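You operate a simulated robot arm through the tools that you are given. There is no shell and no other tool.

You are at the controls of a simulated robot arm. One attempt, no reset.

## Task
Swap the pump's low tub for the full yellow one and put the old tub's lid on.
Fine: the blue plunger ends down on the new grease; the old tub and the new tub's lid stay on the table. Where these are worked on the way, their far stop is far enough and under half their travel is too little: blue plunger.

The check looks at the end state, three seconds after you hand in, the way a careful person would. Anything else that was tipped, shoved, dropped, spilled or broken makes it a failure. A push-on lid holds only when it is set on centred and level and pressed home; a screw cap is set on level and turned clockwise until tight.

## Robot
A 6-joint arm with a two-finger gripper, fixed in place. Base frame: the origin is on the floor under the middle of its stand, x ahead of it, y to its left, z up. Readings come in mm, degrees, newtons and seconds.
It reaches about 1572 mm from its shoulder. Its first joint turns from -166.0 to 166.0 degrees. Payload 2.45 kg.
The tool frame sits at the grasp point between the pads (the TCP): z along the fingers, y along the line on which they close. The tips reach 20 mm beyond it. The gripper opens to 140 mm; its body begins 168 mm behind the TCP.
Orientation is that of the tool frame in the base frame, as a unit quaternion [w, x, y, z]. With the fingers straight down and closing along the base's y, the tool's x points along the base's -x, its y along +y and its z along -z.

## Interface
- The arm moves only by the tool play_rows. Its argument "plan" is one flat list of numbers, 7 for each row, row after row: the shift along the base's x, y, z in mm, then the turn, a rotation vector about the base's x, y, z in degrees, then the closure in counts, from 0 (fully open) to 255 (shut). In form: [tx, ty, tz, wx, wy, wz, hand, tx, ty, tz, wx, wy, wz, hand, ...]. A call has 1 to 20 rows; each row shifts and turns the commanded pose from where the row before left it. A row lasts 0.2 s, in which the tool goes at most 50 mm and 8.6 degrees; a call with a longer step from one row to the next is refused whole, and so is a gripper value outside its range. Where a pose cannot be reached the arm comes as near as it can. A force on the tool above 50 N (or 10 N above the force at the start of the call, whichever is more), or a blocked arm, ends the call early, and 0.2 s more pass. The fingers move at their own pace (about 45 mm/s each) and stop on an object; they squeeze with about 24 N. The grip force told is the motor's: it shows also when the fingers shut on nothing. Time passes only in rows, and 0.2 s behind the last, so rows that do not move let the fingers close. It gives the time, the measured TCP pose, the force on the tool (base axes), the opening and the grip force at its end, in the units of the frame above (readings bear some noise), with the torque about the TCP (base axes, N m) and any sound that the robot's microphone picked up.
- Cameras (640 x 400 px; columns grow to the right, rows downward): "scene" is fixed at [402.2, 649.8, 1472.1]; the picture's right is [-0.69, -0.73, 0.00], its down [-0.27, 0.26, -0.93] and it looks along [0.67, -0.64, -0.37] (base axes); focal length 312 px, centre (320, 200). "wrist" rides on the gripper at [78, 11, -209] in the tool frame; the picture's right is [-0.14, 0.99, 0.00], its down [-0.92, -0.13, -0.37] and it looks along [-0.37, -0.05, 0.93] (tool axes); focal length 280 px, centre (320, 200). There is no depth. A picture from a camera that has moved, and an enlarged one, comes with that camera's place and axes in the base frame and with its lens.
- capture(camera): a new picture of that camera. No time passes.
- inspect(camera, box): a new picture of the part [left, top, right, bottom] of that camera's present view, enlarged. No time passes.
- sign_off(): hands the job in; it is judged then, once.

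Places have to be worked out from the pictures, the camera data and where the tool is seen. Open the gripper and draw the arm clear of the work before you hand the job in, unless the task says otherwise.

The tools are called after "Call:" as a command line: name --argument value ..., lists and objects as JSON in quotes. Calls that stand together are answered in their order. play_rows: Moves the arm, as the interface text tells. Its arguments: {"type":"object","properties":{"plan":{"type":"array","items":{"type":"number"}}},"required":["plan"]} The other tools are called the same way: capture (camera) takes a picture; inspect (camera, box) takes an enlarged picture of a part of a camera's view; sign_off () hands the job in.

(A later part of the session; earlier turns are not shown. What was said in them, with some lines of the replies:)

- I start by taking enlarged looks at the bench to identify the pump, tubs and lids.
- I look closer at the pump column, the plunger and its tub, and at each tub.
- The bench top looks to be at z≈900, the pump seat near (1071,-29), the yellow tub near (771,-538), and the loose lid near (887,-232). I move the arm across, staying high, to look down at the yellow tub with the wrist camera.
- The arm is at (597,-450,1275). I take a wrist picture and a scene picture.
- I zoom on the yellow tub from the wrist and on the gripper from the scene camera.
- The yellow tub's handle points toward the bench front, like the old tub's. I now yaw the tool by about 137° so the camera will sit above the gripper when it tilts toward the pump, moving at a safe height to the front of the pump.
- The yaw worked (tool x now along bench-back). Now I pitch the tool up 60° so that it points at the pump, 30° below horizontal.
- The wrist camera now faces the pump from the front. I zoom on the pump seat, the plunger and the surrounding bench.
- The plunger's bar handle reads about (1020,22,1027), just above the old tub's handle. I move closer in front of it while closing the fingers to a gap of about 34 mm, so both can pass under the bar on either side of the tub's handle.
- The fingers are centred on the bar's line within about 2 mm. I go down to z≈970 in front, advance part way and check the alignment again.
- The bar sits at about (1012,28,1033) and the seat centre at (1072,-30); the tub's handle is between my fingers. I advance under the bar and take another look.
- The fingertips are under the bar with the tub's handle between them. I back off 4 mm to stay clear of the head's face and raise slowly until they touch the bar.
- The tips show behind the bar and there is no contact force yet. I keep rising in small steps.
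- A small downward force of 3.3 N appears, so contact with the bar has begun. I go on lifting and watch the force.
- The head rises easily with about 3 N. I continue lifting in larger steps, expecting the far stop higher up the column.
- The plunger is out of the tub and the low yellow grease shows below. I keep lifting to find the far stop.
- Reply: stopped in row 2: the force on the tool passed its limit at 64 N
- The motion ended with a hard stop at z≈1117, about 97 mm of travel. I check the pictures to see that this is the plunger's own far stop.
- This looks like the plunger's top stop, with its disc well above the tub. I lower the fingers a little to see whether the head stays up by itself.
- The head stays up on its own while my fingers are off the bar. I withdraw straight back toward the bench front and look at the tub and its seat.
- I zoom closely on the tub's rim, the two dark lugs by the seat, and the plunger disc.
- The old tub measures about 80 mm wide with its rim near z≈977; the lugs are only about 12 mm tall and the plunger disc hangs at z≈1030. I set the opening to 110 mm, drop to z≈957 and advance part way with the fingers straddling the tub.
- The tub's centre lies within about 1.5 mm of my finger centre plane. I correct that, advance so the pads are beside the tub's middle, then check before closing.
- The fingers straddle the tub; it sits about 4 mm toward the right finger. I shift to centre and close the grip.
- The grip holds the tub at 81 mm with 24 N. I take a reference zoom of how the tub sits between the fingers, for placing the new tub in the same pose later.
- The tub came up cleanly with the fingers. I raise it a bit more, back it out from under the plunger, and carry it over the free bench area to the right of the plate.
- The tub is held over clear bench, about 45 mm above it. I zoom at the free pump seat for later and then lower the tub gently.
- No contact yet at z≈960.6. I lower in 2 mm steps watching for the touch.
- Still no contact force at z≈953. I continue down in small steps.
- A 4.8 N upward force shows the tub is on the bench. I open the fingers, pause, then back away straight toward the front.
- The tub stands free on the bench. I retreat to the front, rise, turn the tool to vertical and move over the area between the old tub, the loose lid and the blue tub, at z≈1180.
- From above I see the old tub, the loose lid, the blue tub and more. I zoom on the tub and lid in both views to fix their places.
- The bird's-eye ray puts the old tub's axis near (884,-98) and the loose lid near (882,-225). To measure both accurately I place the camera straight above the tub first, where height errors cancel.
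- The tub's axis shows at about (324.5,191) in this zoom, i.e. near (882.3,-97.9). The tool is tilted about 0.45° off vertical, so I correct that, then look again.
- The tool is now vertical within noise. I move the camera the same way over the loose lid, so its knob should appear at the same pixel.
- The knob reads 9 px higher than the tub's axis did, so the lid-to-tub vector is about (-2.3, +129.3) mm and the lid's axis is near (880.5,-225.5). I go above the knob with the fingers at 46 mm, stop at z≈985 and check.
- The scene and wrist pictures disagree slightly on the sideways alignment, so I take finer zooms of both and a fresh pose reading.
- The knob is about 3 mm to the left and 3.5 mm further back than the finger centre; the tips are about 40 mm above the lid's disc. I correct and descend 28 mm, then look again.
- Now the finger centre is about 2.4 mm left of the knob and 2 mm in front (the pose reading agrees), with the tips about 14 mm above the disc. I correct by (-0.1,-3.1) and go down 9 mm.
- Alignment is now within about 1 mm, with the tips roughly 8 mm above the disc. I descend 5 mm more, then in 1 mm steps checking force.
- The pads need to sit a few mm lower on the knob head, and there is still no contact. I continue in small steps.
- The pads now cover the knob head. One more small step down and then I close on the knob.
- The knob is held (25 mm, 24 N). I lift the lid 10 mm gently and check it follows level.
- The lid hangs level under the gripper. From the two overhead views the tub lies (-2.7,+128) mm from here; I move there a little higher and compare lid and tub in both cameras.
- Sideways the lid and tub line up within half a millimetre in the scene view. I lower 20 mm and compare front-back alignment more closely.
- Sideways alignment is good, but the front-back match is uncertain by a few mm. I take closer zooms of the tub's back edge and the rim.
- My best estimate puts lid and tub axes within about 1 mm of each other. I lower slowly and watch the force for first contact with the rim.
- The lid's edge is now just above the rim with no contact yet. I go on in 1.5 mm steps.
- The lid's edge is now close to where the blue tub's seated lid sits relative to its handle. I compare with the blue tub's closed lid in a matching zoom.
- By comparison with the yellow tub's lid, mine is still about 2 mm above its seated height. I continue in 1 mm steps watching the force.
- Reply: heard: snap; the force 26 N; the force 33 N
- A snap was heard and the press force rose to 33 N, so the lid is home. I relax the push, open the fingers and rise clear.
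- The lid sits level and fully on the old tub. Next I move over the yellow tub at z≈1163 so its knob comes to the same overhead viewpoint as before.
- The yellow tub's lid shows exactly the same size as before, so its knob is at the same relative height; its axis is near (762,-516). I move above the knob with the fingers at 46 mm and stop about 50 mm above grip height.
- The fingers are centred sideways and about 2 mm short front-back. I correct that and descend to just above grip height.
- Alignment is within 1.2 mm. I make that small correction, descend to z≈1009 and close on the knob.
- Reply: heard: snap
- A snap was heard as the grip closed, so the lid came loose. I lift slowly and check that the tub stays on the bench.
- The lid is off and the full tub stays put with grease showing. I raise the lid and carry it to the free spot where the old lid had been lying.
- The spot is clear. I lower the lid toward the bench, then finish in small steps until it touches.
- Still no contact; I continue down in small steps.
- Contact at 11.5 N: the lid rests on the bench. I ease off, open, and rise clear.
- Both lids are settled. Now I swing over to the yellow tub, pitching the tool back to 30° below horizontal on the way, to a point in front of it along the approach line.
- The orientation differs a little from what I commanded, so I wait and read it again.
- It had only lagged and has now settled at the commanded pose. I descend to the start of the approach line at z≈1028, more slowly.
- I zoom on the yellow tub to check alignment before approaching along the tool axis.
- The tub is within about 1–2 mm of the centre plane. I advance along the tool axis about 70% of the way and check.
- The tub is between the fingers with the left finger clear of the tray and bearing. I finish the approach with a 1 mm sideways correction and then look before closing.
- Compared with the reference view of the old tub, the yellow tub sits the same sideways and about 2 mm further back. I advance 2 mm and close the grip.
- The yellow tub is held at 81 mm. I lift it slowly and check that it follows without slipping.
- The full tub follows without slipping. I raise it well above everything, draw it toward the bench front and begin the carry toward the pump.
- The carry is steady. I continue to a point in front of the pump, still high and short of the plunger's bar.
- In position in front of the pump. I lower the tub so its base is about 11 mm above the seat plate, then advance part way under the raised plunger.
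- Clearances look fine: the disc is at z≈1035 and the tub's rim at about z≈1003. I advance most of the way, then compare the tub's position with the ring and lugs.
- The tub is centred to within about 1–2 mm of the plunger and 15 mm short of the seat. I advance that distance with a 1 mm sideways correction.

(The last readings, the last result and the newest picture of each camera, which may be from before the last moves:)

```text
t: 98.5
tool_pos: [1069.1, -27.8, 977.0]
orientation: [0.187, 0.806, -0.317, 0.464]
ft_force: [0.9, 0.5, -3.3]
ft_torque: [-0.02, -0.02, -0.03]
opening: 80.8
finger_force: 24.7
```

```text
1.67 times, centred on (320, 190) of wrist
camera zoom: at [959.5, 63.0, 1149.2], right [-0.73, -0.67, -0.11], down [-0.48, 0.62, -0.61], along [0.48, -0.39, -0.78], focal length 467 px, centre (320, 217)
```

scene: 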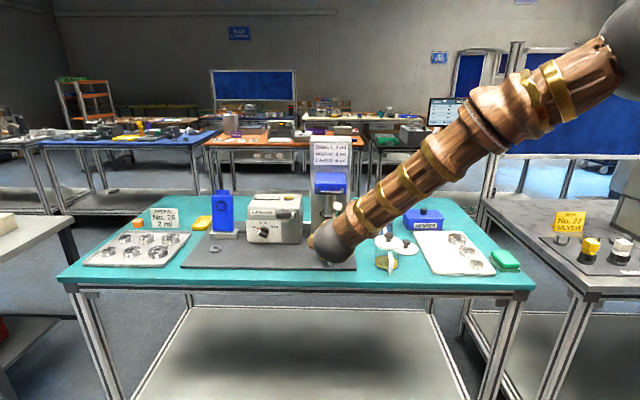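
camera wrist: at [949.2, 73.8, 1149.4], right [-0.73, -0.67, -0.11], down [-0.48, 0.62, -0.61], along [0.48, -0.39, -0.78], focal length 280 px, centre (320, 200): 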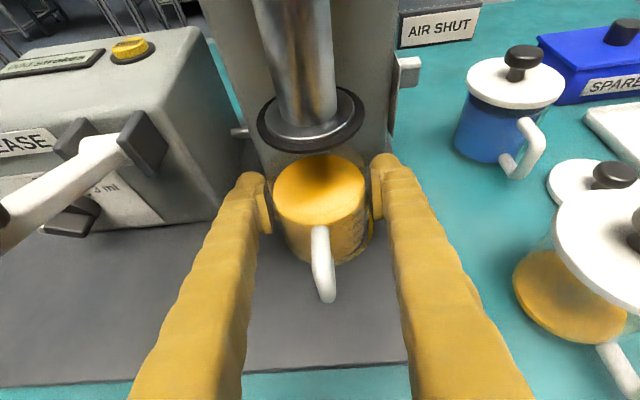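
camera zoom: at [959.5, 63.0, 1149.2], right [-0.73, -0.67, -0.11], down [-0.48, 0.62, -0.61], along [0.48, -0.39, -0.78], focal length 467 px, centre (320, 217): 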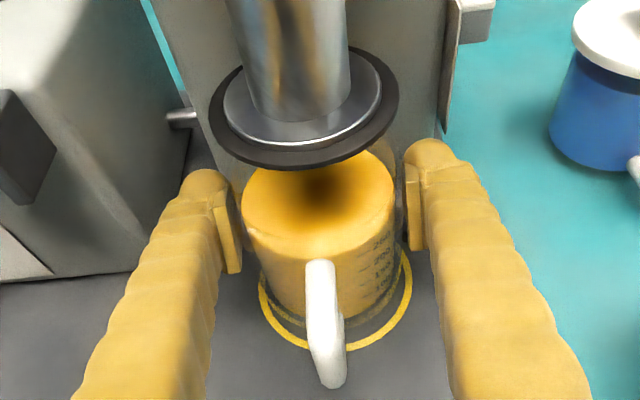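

The tub is centred over the yellow ring within 1–2 mm in this view. I lower it to the plate, finishing in small steps to feel contact.

Call:
play_rows --plan '[0, 0, -4, 0, 0, 0, 180, 0, 0, -3, 0, 0, 0, 180, 0, 0, 0, 0, 0, 0, 180]'

Call:
play_rows --plan '[0, 0, -1.5, 0, 0, 0, 180, 0, 0, 0, 0, 0, 0, 180]'

Call:
play_rows --plan '[0, 0, -1, 0, 0, 0, 180, 0, 0, 0, 0, 0, 0, 180]'

```text
t: 99.3
tool_pos: [1069.4, -28.4, 969.8]
orientation: [0.187, 0.806, -0.318, 0.464]
ft_force: [-5.1, 0.9, -4.5]
ft_torque: [0.01, 0.31, 0.02]
opening: 80.8
finger_force: 23.7
```

```text
t: 99.9
tool_pos: [1069.6, -28.2, 968.0]
orientation: [0.187, 0.806, -0.318, 0.464]
ft_force: [-14.7, 1.8, 3.3]
ft_torque: [0.05, 0.45, 0.03]
opening: 80.7
finger_force: 24.1
```

```text
t: 100.5
tool_pos: [1070.0, -28.3, 968.0]
orientation: [0.187, 0.806, -0.318, 0.464]
ft_force: [-11.9, -0.1, 1.4]
ft_torque: [0.01, 0.33, 0.02]
opening: 80.9
finger_force: 23.6
```

The tub's base touches the left lug (about 14 N pushing toward -x). I ease it 1.5 mm in that direction and read the force again.

Call:
play_rows --plan '[-1.5, 0.1, 0, 0, 0, 0, 180, 0, 0, 0, 0, 0, 0, 180]'

Call:
play_rows --plan '[0, 0, 0, 0, 0, 0, 180]'

Call:
inspect --camera "wrist" --box '[230, 70, 410, 310]'

```text
t: 101.1
tool_pos: [1067.5, -27.7, 968.1]
orientation: [0.186, 0.806, -0.317, 0.464]
ft_force: [0.1, 0.3, -2.1]
ft_torque: [-0.07, -0.02, -0.01]
opening: 81.0
finger_force: 24.0
```

```text
t: 101.5
tool_pos: [1067.5, -28.5, 968.9]
orientation: [0.186, 0.806, -0.317, 0.464]
ft_force: [0.1, -0.4, -3.1]
ft_torque: [-0.02, 0.0, 0.02]
opening: 81.2
finger_force: 24.1
```

```text
1.67 times, centred on (320, 190) of wrist
camera zoom: at [958.8, 62.8, 1140.4], right [-0.73, -0.67, -0.11], down [-0.48, 0.62, -0.61], along [0.48, -0.39, -0.78], focal length 467 px, centre (320, 217)
```

zoom: 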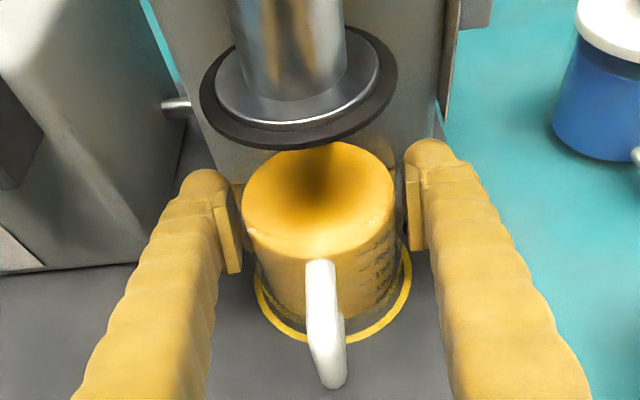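

The side force is gone and the tub hangs free again. I continue lowering in 1 mm steps.

Call:
play_rows --plan '[0, 0, -1, 0, 0, 0, 180, 0, 0, 0, 0, 0, 0, 180]'

Call:
play_rows --plan '[0, 0, -1, 0, 0, 0, 180, 0, 0, 0, 0, 0, 0, 180]'

Call:
play_rows --plan '[0, 0, -1, 0, 0, 0, 180, 0, 0, 0, 0, 0, 0, 180]'

```text
t: 102.1
tool_pos: [1068.7, -27.9, 967.7]
orientation: [0.187, 0.805, -0.318, 0.464]
ft_force: [-1.3, 0.9, 2.9]
ft_torque: [0.09, -0.16, 0.05]
opening: 80.8
finger_force: 24.2
```

```text
t: 102.7
tool_pos: [1067.3, -28.3, 967.1]
orientation: [0.186, 0.805, -0.317, 0.465]
ft_force: [-1.4, 3.1, 14.8]
ft_torque: [0.06, -0.49, 0.08]
opening: 81.0
finger_force: 23.9
```

```text
t: 103.3
tool_pos: [1067.2, -27.9, 966.1]
orientation: [0.186, 0.805, -0.317, 0.465]
ft_force: [-5.9, 3.2, 23.4]
ft_torque: [-0.09, -0.16, 0.07]
opening: 80.8
finger_force: 23.4
```

The tub is on the plate (23 N up at z≈966, as expected). I relax the press and open the fingers.

Call:
play_rows --plan '[0, 0, 1.5, 0, 0, 0, 180, 0, 0, 0.3, 0, 0, 0, 180, 0, 0, 0, 0, 0, 0, 130, 0, 0, 0, 0, 0, 0, 90, 0, 0, 0, 0, 0, 0, 60, 0, 0, 0, 0, 0, 0, 60]'

Call:
inspect --camera "wrist" --box '[230, 70, 410, 310]'

```text
t: 104.7
tool_pos: [1067.7, -28.8, 965.9]
orientation: [0.187, 0.805, -0.317, 0.464]
ft_force: [-0.4, 0.0, -0.2]
ft_torque: [-0.01, 0.01, 0.0]
opening: 107.1
finger_force: 0.1
```

```text
1.67 times, centred on (320, 190) of wrist
camera zoom: at [958.2, 62.0, 1138.7], right [-0.73, -0.67, -0.11], down [-0.48, 0.62, -0.61], along [0.48, -0.39, -0.78], focal length 467 px, centre (320, 217)
```

zoom: 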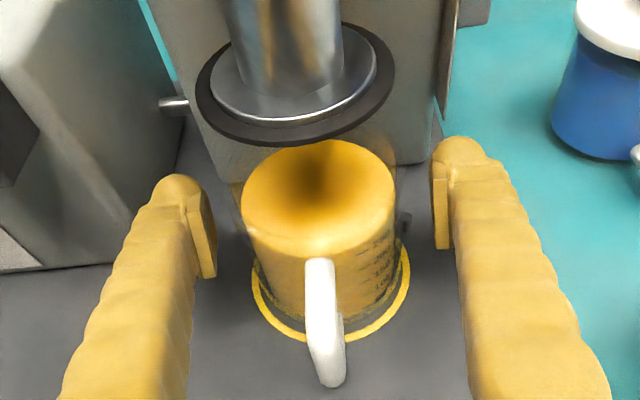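

The tub stands free in the seat. I back away straight to the front and inspect its position relative to the ring and plunger.

Call:
play_rows --plan '[-14, 13.2, 0, 0, 0, 0, 60, -22, 20.6, 0, 0, 0, 0, 60, -24.8, 23.3, 5, 0, 0, 0, 60, -24.8, 23.3, 15, 0, 0, 0, 60, -24.8, 23.3, 25, 0, 0, 0, 60, -10, 9.4, 25, 0, 0, 0, 60, 0, 0, 0, 0, 0, 0, 60]'

Call:
capture --camera "wrist"

Call:
inspect --camera "wrist" --box '[260, 30, 390, 190]'

Call:
capture --camera "scene"

```text
t: 106.3
tool_pos: [948.3, 84.9, 1038.7]
orientation: [0.187, 0.805, -0.318, 0.464]
ft_force: [-0.4, 0.0, -0.2]
ft_torque: [0.0, 0.0, -0.02]
opening: 107.2
finger_force: 0.0
```

```text
taken
camera wrist: at [838.7, 174.9, 1210.3], right [-0.73, -0.68, -0.11], down [-0.48, 0.62, -0.61], along [0.48, -0.39, -0.78], focal length 280 px, centre (320, 200)
```

wrist: 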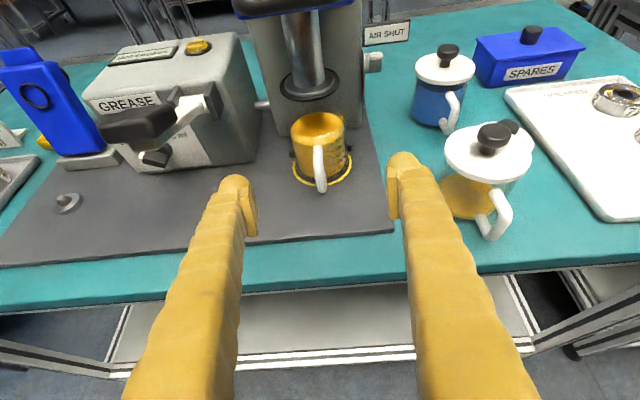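

```text
2.50 times, centred on (325, 110) of wrist
camera zoom: at [838.7, 174.9, 1210.3], right [-0.73, -0.68, -0.11], down [-0.48, 0.62, -0.61], along [0.48, -0.39, -0.78], focal length 701 px, centre (308, 425)
```

zoom: 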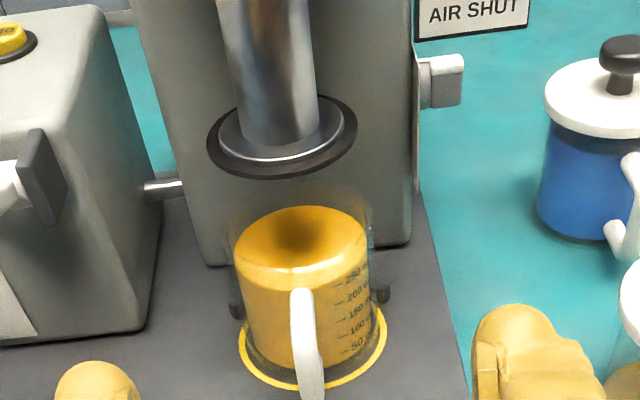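

```text
taken
```

scene: 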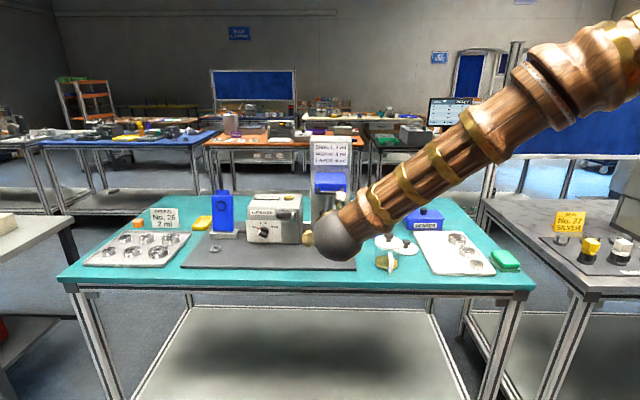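

Call:
inspect --camera "wrist" --box '[285, 100, 360, 195]'

Call:
inspect --camera "wrist" --box '[270, 50, 370, 160]'

```text
4.21 times, centred on (322, 148) of wrist
camera zoom: at [838.7, 174.9, 1210.3], right [-0.73, -0.68, -0.11], down [-0.48, 0.62, -0.61], along [0.48, -0.39, -0.78], focal length 1181 px, centre (310, 421)
```

zoom: 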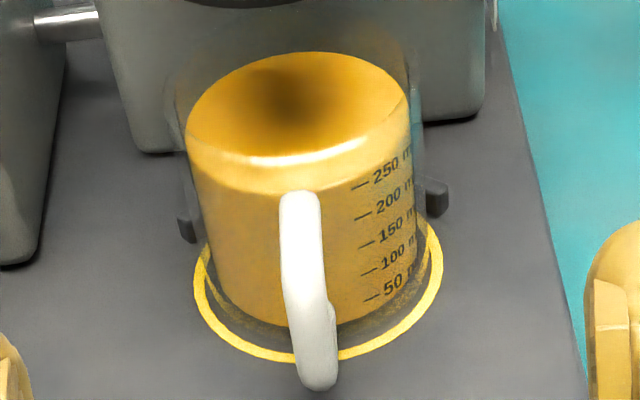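

```text
3.64 times, centred on (320, 105) of wrist
camera zoom: at [838.7, 174.9, 1210.3], right [-0.73, -0.68, -0.11], down [-0.48, 0.62, -0.61], along [0.48, -0.39, -0.78], focal length 1020 px, centre (320, 546)
```

zoom: 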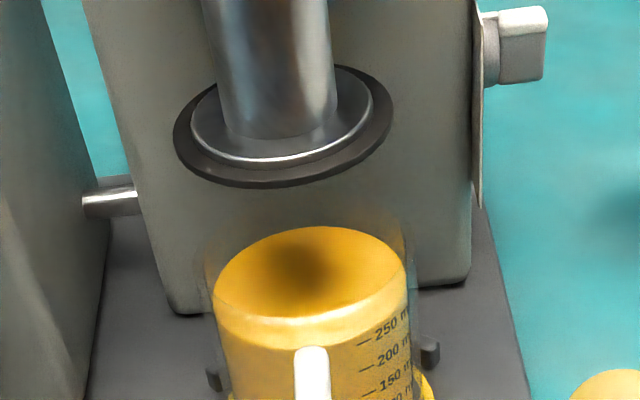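

The tub looks centred in the ring. To check its alignment with the plunger precisely, I move the arm aside so the fixed camera can see the pump.

Call:
play_rows --plan '[-10, -8, 15, 0, 0, 0, 60, -22, -24, 18, 0, 0, 0, 60, -24, -26, 20, 0, 0, 0, 60, -24, -26, 20, 0, 0, 0, 60, -24, -26, 20, 0, 0, 0, 60, -24, -26, 20, 0, 0, 0, 60, -24, -26, 20, 0, 0, 0, 60, -20, -22, 7, 0, 0, 0, 60, 0, 0, 0, 0, 0, 0, 60]'

Call:
capture --camera "scene"

Call:
inspect --camera "scene" --box '[305, 180, 355, 260]'

```text
t: 108.3
tool_pos: [776.3, -99.8, 1176.6]
orientation: [0.186, 0.806, -0.317, 0.463]
ft_force: [0.4, -0.6, -0.3]
ft_torque: [-0.04, -0.03, -0.01]
opening: 107.0
finger_force: 0.0
```

```text
taken
```

scene: 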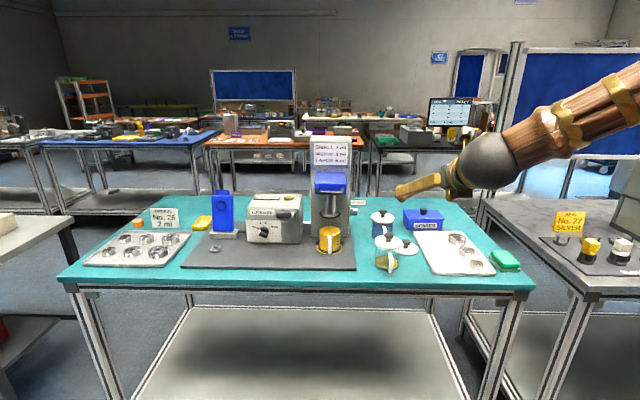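

```text
5.00 times, centred on (330, 220) of scene
camera zoom: at [402.2, 649.8, 1472.1], right [-0.69, -0.73, 0.0], down [-0.27, 0.26, -0.93], along [0.67, -0.64, -0.37], focal length 1560 px, centre (270, 100)
```

zoom: 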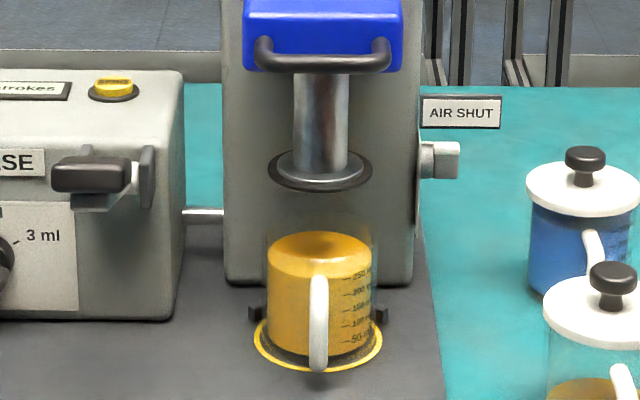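

Call:
inspect --camera "scene" --box '[314, 205, 346, 255]'

Call:
inspect --camera "wrist" --box '[100, 0, 300, 200]'

```text
8.00 times, centred on (330, 230) of scene
camera zoom: at [402.2, 649.8, 1472.1], right [-0.69, -0.73, 0.0], down [-0.27, 0.26, -0.93], along [0.67, -0.64, -0.37], focal length 2496 px, centre (240, -40)
```

zoom: 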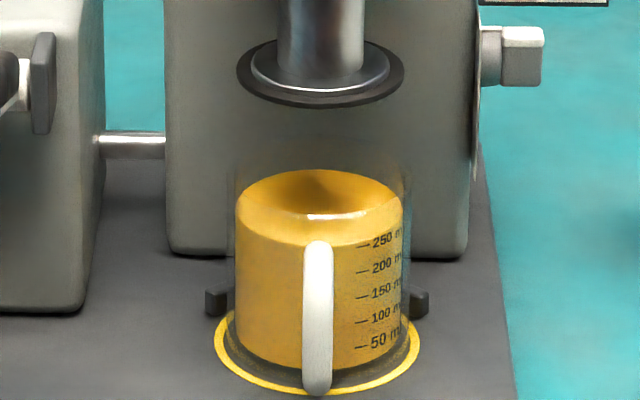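

```text
2.00 times, centred on (200, 100) of wrist
camera zoom: at [665.8, -8.7, 1350.0], right [-0.73, -0.67, -0.11], down [-0.48, 0.62, -0.61], along [0.48, -0.39, -0.78], focal length 561 px, centre (560, 400)
```

zoom: 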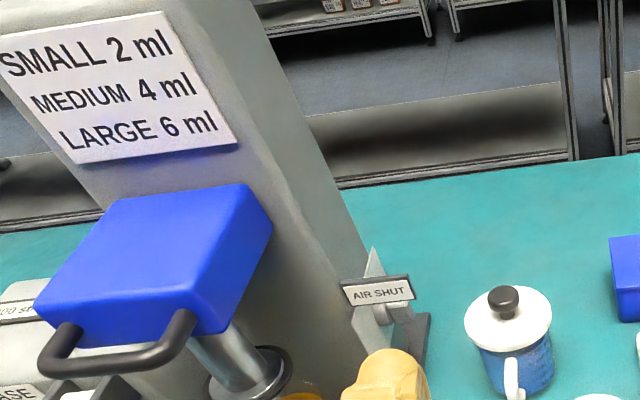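

In the fixed view the plunger disc, the tub and the ring share the same centre line within about 1 mm, and the tub's handle is exactly where the old tub's was. I now close the fingers, move back in front of the pump above the blue head, and prepare to press it down.

Call:
play_rows --plan '[15, 15, 5, 0, 0, 0, 255, 23.3, 23.5, 5, 0, 0, 0, 255, 23.3, 23.5, 5, 0, 0, 0, 255, 23.3, 23.5, 5, 0, 0, 0, 255, 23.3, 23.5, 5, 0, 0, 0, 255, 23.3, 23.5, 5, 0, 0, 0, 255, 23.3, 23.5, 5, 0, 0, 0, 255, 23.2, 23.7, 5, 0, 0, 0, 255, 0, 0, 0, 0, 0, 0, 255, 0, 0, 0, 0, 0, 0, 255]'

Call:
capture --camera "wrist"

```text
t: 110.5
tool_pos: [953.0, 80.0, 1218.2]
orientation: [0.187, 0.806, -0.317, 0.464]
ft_force: [-0.3, -0.3, 0.7]
ft_torque: [-0.01, 0.02, 0.0]
opening: 0.0
finger_force: 24.4
```

```text
taken
camera wrist: at [842.3, 170.8, 1390.2], right [-0.73, -0.67, -0.11], down [-0.48, 0.62, -0.61], along [0.48, -0.39, -0.78], focal length 280 px, centre (320, 200)
```

wrist: 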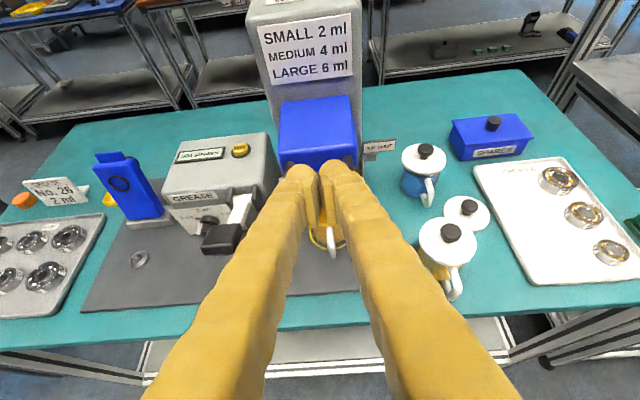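

I advance above the blue head, keeping the tips about 35 mm over its top face, and then check.

Call:
play_rows --plan '[20, -18.4, 0, 0, 0, 0, 255, 28, -26, 0, 0, 0, 0, 255, 28, -26, 0, 0, 0, 0, 255, 22, -20.3, 0, 0, 0, 0, 255, 7.6, -7, 0, 0, 0, 0, 255, 0, 0, 0, 0, 0, 0, 255]'

Call:
capture --camera "wrist"

Call:
inspect --camera "scene" --box '[280, 130, 380, 250]'

```text
t: 111.9
tool_pos: [1058.9, -18.6, 1215.8]
orientation: [0.186, 0.806, -0.317, 0.464]
ft_force: [-0.4, -0.7, 0.4]
ft_torque: [0.01, 0.02, 0.0]
opening: 0.0
finger_force: 23.5
```

```text
taken
camera wrist: at [948.8, 73.2, 1387.5], right [-0.73, -0.68, -0.11], down [-0.48, 0.62, -0.61], along [0.48, -0.39, -0.78], focal length 280 px, centre (320, 200)
```

wrist: 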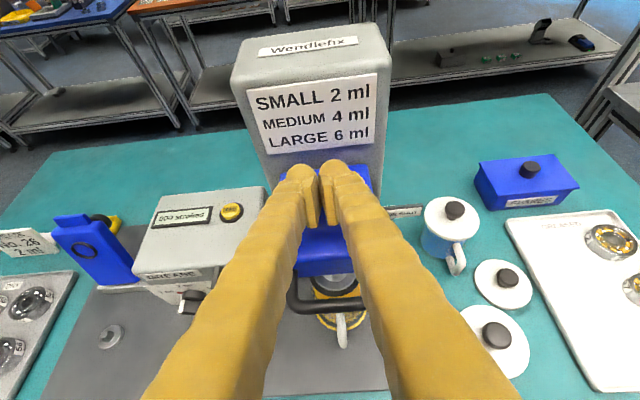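

```text
3.33 times, centred on (330, 190) of scene
camera zoom: at [402.2, 649.8, 1472.1], right [-0.69, -0.73, 0.0], down [-0.27, 0.26, -0.93], along [0.67, -0.64, -0.37], focal length 1040 px, centre (287, 233)
```

zoom: 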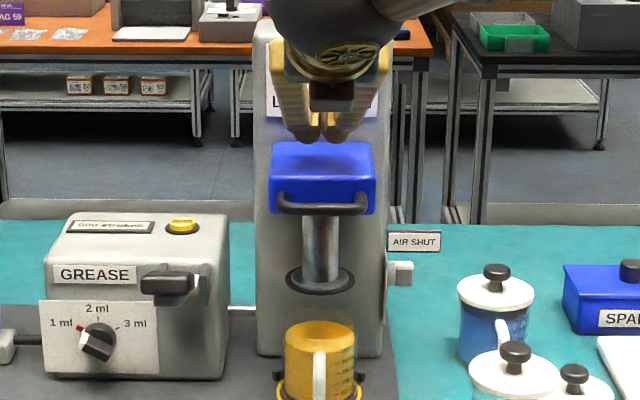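

The fingertips are centred over the head, about 20 mm above its top, and the scene camera sees the pump clearly. I descend onto it.

Call:
play_rows --plan '[0, 0, -6, 0, 0, 0, 255, 0, 0, -6, 0, 0, 0, 255, 0, 0, 0, 0, 0, 0, 255]'

Call:
play_rows --plan '[0, 0, -4, 0, 0, 0, 255, 0, 0, -4, 0, 0, 0, 255, 0, 0, 0, 0, 0, 0, 255]'

Call:
inspect --camera "scene" --box '[280, 130, 380, 250]'

```text
t: 112.7
tool_pos: [1059.4, -16.8, 1203.8]
orientation: [0.187, 0.805, -0.318, 0.464]
ft_force: [0.3, -0.1, -0.1]
ft_torque: [0.03, 0.0, -0.01]
opening: 0.1
finger_force: 24.0
```

```text
t: 113.5
tool_pos: [1058.2, -18.0, 1197.3]
orientation: [0.186, 0.806, -0.316, 0.464]
ft_force: [-0.8, 0.7, -0.6]
ft_torque: [-0.02, 0.01, -0.01]
opening: 0.1
finger_force: 23.6
```

```text
3.33 times, centred on (330, 190) of scene
camera zoom: at [402.2, 649.8, 1472.1], right [-0.69, -0.73, 0.0], down [-0.27, 0.26, -0.93], along [0.67, -0.64, -0.37], focal length 1040 px, centre (287, 233)
```

zoom: 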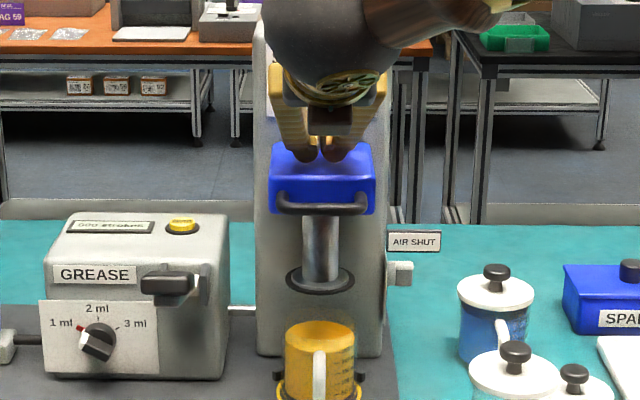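

Call:
play_rows --plan '[0, 0, -3, 0, 0, 0, 255, 0, 0, -3, 0, 0, 0, 255, 0, 0, 0, 0, 0, 0, 255]'

Call:
play_rows --plan '[0, 0, -3, 0, 0, 0, 255, 0, 0, -3, 0, 0, 0, 255, 0, 0, 0, 0, 0, 0, 255]'

Call:
inspect --camera "scene" --box '[280, 130, 380, 250]'

```text
t: 114.3
tool_pos: [1059.3, -17.2, 1190.8]
orientation: [0.187, 0.806, -0.317, 0.464]
ft_force: [0.6, -0.4, -0.7]
ft_torque: [0.02, -0.03, 0.01]
opening: 0.0
finger_force: 23.9
```

```text
t: 115.1
tool_pos: [1059.4, -17.8, 1185.0]
orientation: [0.187, 0.805, -0.317, 0.465]
ft_force: [0.7, 0.2, 2.5]
ft_torque: [0.04, -0.05, 0.0]
opening: 5.9
finger_force: 29.3
```

```text
3.33 times, centred on (330, 190) of scene
camera zoom: at [402.2, 649.8, 1472.1], right [-0.69, -0.73, 0.0], down [-0.27, 0.26, -0.93], along [0.67, -0.64, -0.37], focal length 1040 px, centre (287, 233)
```

zoom: 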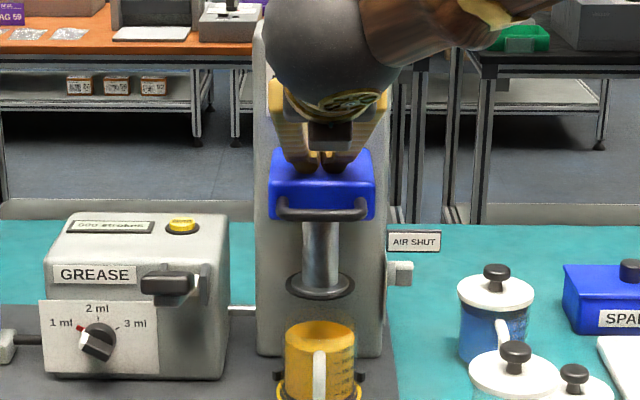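

The head is moving down with only 2.5 N. The fingers got spread slightly, so I relax the closure to about 11 mm and continue pushing down in small steps.

Call:
play_rows --plan '[0, 0, 0, 0, 0, 0, 235, 0, 0, -3, 0, 0, 0, 235, 0, 0, -3, 0, 0, 0, 235, 0, 0, -3, 0, 0, 0, 235, 0, 0, 0, 0, 0, 0, 235]'

Call:
play_rows --plan '[0, 0, -4, 0, 0, 0, 235, 0, 0, -4, 0, 0, 0, 235, 0, 0, -4, 0, 0, 0, 235, 0, 0, 0, 0, 0, 0, 235]'

Call:
inspect --camera "scene" --box '[280, 130, 380, 250]'

```text
t: 116.3
tool_pos: [1058.6, -17.5, 1174.3]
orientation: [0.187, 0.806, -0.318, 0.464]
ft_force: [0.2, -0.4, -0.1]
ft_torque: [0.0, 0.0, 0.0]
opening: 10.7
finger_force: 0.0
```

```text
t: 117.3
tool_pos: [1059.2, -19.3, 1164.2]
orientation: [0.187, 0.806, -0.318, 0.463]
ft_force: [0.3, -0.1, 0.7]
ft_torque: [-0.01, -0.02, 0.01]
opening: 10.5
finger_force: 0.1
```

```text
3.33 times, centred on (330, 190) of scene
camera zoom: at [402.2, 649.8, 1472.1], right [-0.69, -0.73, 0.0], down [-0.27, 0.26, -0.93], along [0.67, -0.64, -0.37], focal length 1040 px, centre (287, 233)
```

zoom: 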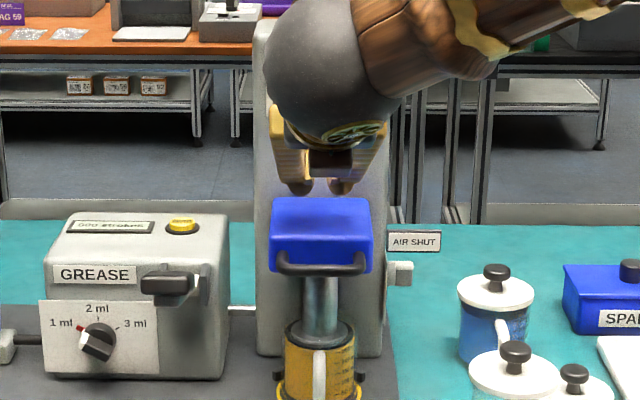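

Once past its top hold the head went down by itself into the tub. I zoom in to see where the disc rests.

Call:
inspect --camera "scene" --box '[310, 190, 350, 255]'

Call:
inspect --camera "wrist" --box '[230, 150, 410, 370]'

```text
6.15 times, centred on (330, 222) of scene
camera zoom: at [402.2, 649.8, 1472.1], right [-0.69, -0.73, 0.0], down [-0.27, 0.26, -0.93], along [0.67, -0.64, -0.37], focal length 1920 px, centre (258, 62)
```

zoom: 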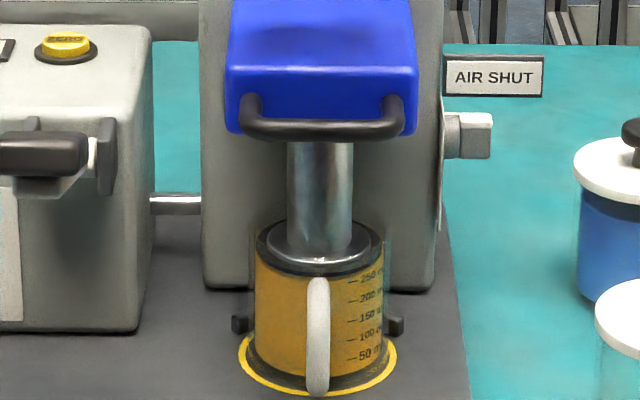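

```text
1.82 times, centred on (320, 260) of wrist
camera zoom: at [949.7, 72.6, 1336.2], right [-0.73, -0.67, -0.11], down [-0.48, 0.62, -0.61], along [0.48, -0.39, -0.78], focal length 510 px, centre (320, 91)
```

zoom: 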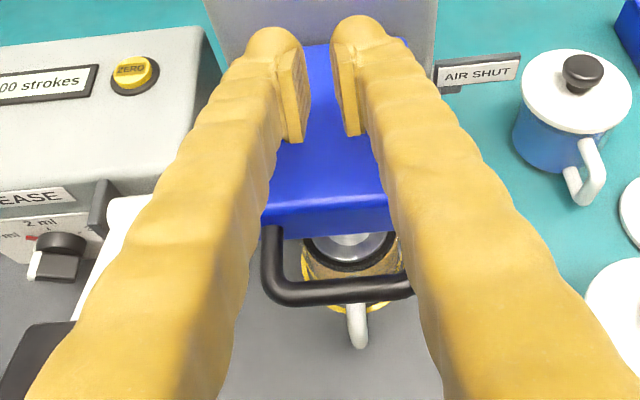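

The disc is inside the tub at the grease level (z≈977). I lower the fingertips to the head and give a light press to confirm it is resting on the grease.

Call:
play_rows --plan '[0, 0, -8, 0, 0, 0, 235, 0, 0, -8, 0, 0, 0, 235, 0, 0, -7, 0, 0, 0, 235, 0, 0, -4, 0, 0, 0, 235, 0, 0, 0, 0, 0, 0, 235]'

Call:
play_rows --plan '[0, 0, -2, 0, 0, 0, 235, 0, 0, -2, 0, 0, 0, 235, 0, 0, 0, 0, 0, 0, 235]'

Call:
inspect --camera "scene" --box '[280, 150, 380, 260]'

```text
t: 118.5
tool_pos: [1060.4, -16.6, 1137.3]
orientation: [0.186, 0.806, -0.317, 0.464]
ft_force: [-0.2, -0.3, 0.4]
ft_torque: [0.02, -0.02, 0.01]
opening: 10.7
finger_force: 0.0
```

```text
t: 119.3
tool_pos: [1058.9, -17.5, 1132.9]
orientation: [0.187, 0.806, -0.318, 0.464]
ft_force: [-0.1, 1.5, 0.2]
ft_torque: [0.0, 0.03, 0.02]
opening: 10.9
finger_force: 0.1
```

```text
3.64 times, centred on (330, 205) of scene
camera zoom: at [402.2, 649.8, 1472.1], right [-0.69, -0.73, 0.0], down [-0.27, 0.26, -0.93], along [0.67, -0.64, -0.37], focal length 1134 px, centre (284, 182)
```

zoom: 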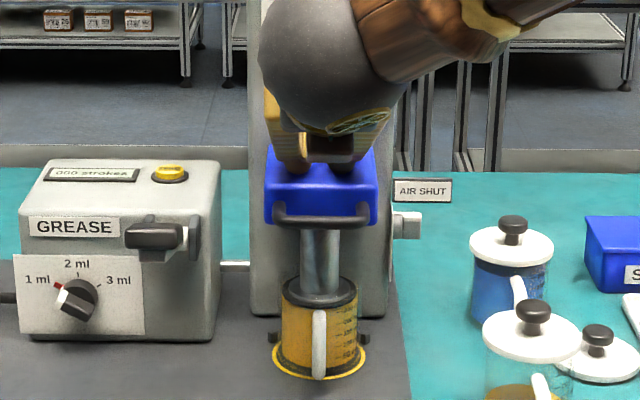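

The tips are just above the head. I go on in 2 mm steps, watching the force.

Call:
play_rows --plan '[0, 0, -2, 0, 0, 0, 235, 0, 0, -1, 0, 0, 0, 235, 0, 0, 0, 0, 0, 0, 235]'

Call:
play_rows --plan '[0, 0, -1.5, 0, 0, 0, 235, 0, 0, 0, 0, 0, 0, 235]'

Call:
play_rows --plan '[0, 0, -1.5, 0, 0, 0, 235, 0, 0, 0, 0, 0, 0, 235]'

```text
t: 120.1
tool_pos: [1059.4, -17.7, 1130.7]
orientation: [0.186, 0.806, -0.317, 0.465]
ft_force: [-0.1, 1.1, 11.9]
ft_torque: [0.03, -0.08, 0.01]
opening: 10.8
finger_force: 0.0
```

```text
t: 120.7
tool_pos: [1059.4, -17.3, 1129.5]
orientation: [0.187, 0.805, -0.318, 0.464]
ft_force: [-2.6, -0.8, 24.6]
ft_torque: [0.01, -0.05, -0.03]
opening: 10.7
finger_force: 0.0
```

```text
t: 121.3
tool_pos: [1057.7, -18.4, 1128.9]
orientation: [0.187, 0.805, -0.318, 0.465]
ft_force: [5.4, -4.5, 48.8]
ft_torque: [-0.12, -0.38, -0.06]
opening: 10.6
finger_force: 0.0
```

The plunger is firmly down: it holds against the press with no movement. I release, rise, and back away toward the front.

Call:
play_rows --plan '[0, 0, 3, 0, 0, 0, 235, 0, 0, 10, 0, 0, 0, 235, 0, 0, 25, 0, 0, 0, 235, -10, 9.3, 25, 0, 0, 0, 235, -24, 22.5, 15, 0, 0, 0, 235, -26, 24.5, 5, 0, 0, 0, 235, -26, 24.5, 0, 0, 0, 0, 235, -26, 24.5, 0, 0, 0, 0, 235, -24, 0, 5, 0, 0, 0, 180, -24, -22, 5, 0, 0, 0, 180, -24, -26, 5, 0, 0, 0, 120, -24, -26, 5, 0, 0, 0, 60, -24, -26, 5, 0, 0, 0, 0, -24, -26, 5, 0, 0, 0, 0, -24, -26, 5, 0, 0, 0, 0, 0, 0, 0, 0, 0, 0, 0]'

Call:
capture --camera "scene"

Call:
inspect --camera "scene" --box '[300, 185, 360, 265]'

Call:
capture --camera "wrist"

```text
t: 124.7
tool_pos: [777.8, -66.6, 1244.8]
orientation: [0.186, 0.806, -0.318, 0.463]
ft_force: [-0.1, -1.4, -0.7]
ft_torque: [0.0, 0.01, -0.04]
opening: 140.0
finger_force: 0.0
```

```text
taken
```

scene: 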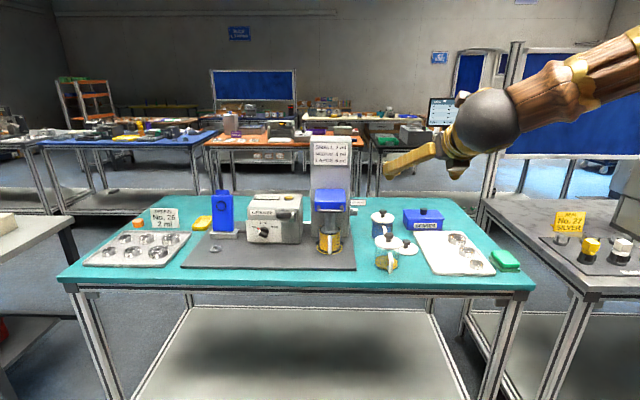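

```text
5.00 times, centred on (330, 225) of scene
camera zoom: at [402.2, 649.8, 1472.1], right [-0.69, -0.73, 0.0], down [-0.27, 0.26, -0.93], along [0.67, -0.64, -0.37], focal length 1560 px, centre (270, 75)
```

zoom: 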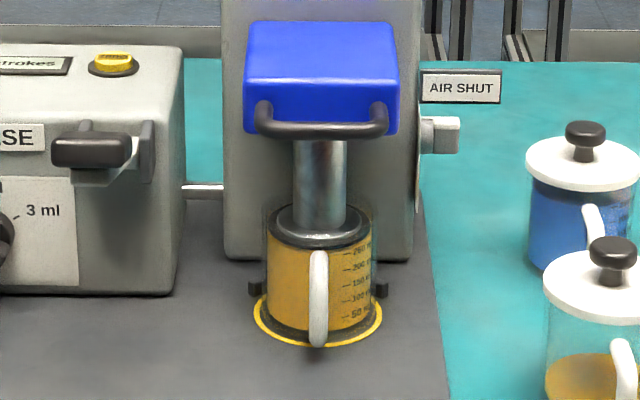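

```text
taken
camera wrist: at [669.7, 24.7, 1418.4], right [-0.73, -0.67, -0.11], down [-0.48, 0.62, -0.61], along [0.48, -0.39, -0.78], focal length 280 px, centre (320, 200)
```

wrist: 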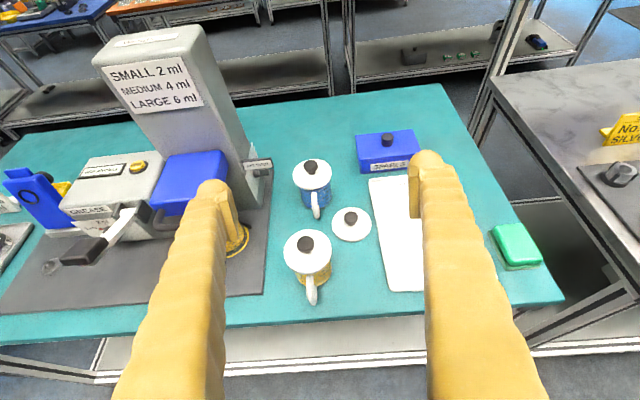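

The plunger is down in the yellow tub. I take final close looks at the disc in the tub and the lidded old tub with the new lid beside it.

Call:
inspect --camera "scene" --box '[314, 215, 346, 260]'

Call:
inspect --camera "scene" --box '[360, 205, 430, 275]'

Call:
inspect --camera "wrist" --box '[270, 130, 450, 320]'

```text
8.89 times, centred on (330, 238) of scene
camera zoom: at [402.2, 649.8, 1472.1], right [-0.69, -0.73, 0.0], down [-0.27, 0.26, -0.93], along [0.67, -0.64, -0.37], focal length 2773 px, centre (231, -133)
```

zoom: 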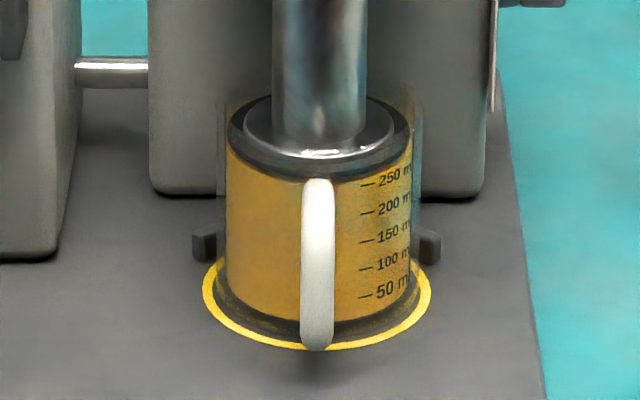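

```text
5.71 times, centred on (395, 240) of scene
camera zoom: at [402.2, 649.8, 1472.1], right [-0.69, -0.73, 0.0], down [-0.27, 0.26, -0.93], along [0.67, -0.64, -0.37], focal length 1783 px, centre (-109, -29)
```

zoom: 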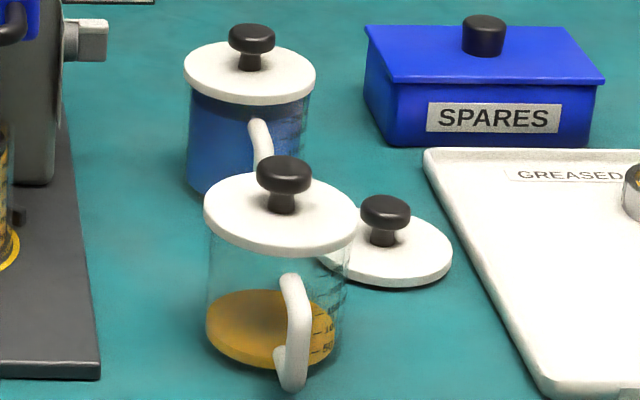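

```text
2.11 times, centred on (360, 225) of wrist
camera zoom: at [669.7, 24.7, 1418.4], right [-0.73, -0.67, -0.11], down [-0.48, 0.62, -0.61], along [0.48, -0.39, -0.78], focal length 590 px, centre (236, 147)
```

zoom: 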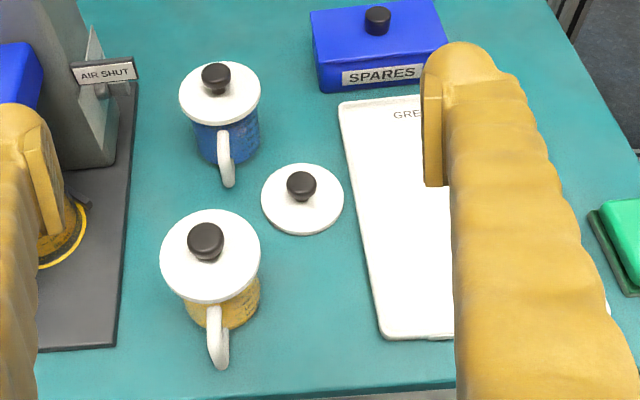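

All is in order: the disc rests on the new grease, the old tub is lidded, the new tub's lid lies flat on the bench, and nothing else was moved. I draw the arm further back and up before handing in.

Call:
play_rows --plan '[-20, 10, 15, 0, 0, 0, 0, -30, 20, 20, 0, 0, 0, 0, -30, 20, 20, 0, 0, 0, 0, -30, 20, 15, 0, 0, 0, 0, -20, 10, 10, 0, 0, 0, 0, 0, 0, 0, 0, 0, 0, 0]'

Call:
capture --camera "scene"

```text
t: 126.1
tool_pos: [650.5, 15.1, 1323.0]
orientation: [0.187, 0.806, -0.317, 0.464]
ft_force: [-0.4, -0.6, 0.5]
ft_torque: [0.02, -0.01, -0.04]
opening: 139.9
finger_force: 0.0
```

```text
taken
```

scene: 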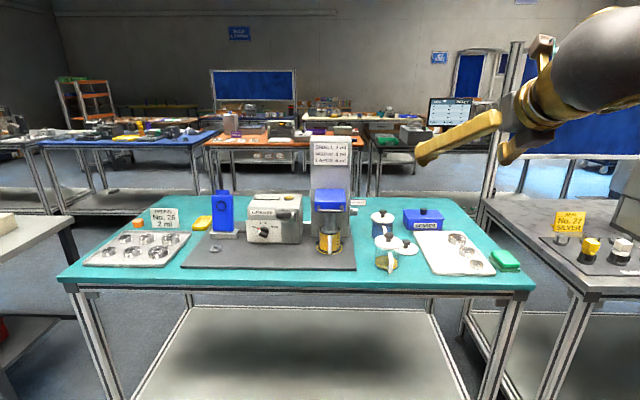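

The gripper is open, the arm is clear, and the final picture shows everything in place. I hand the job in.

Call:
sign_off

```text
The job is handed in.
```

The tubs are swapped and the job is handed in; I haven't had the result of the check.

- **Pump:** The full yellow tub is in the pump's seat, in the same spot and orientation as the old one. The blue plunger is down on its grease: it held against about 49 N without moving. Once I pushed it off its top stop it slid down by itself, so that last drop was not guided.
- **Old tub:** It stands on the bench to the right of the pump with its lid pressed on. I heard the lid snap home.
- **New tub's lid:** It lies flat on the bench, knob up, where the old lid had been.

While I was lowering the new tub, its base touched the left lug behind the seat with about 15 N. I moved it 1.5 mm clear before setting it down. In the final pictures nothing else on the bench looks moved or spilled, and the air valve is still on SHUT. The gripper is open and the arm is clear of the work.
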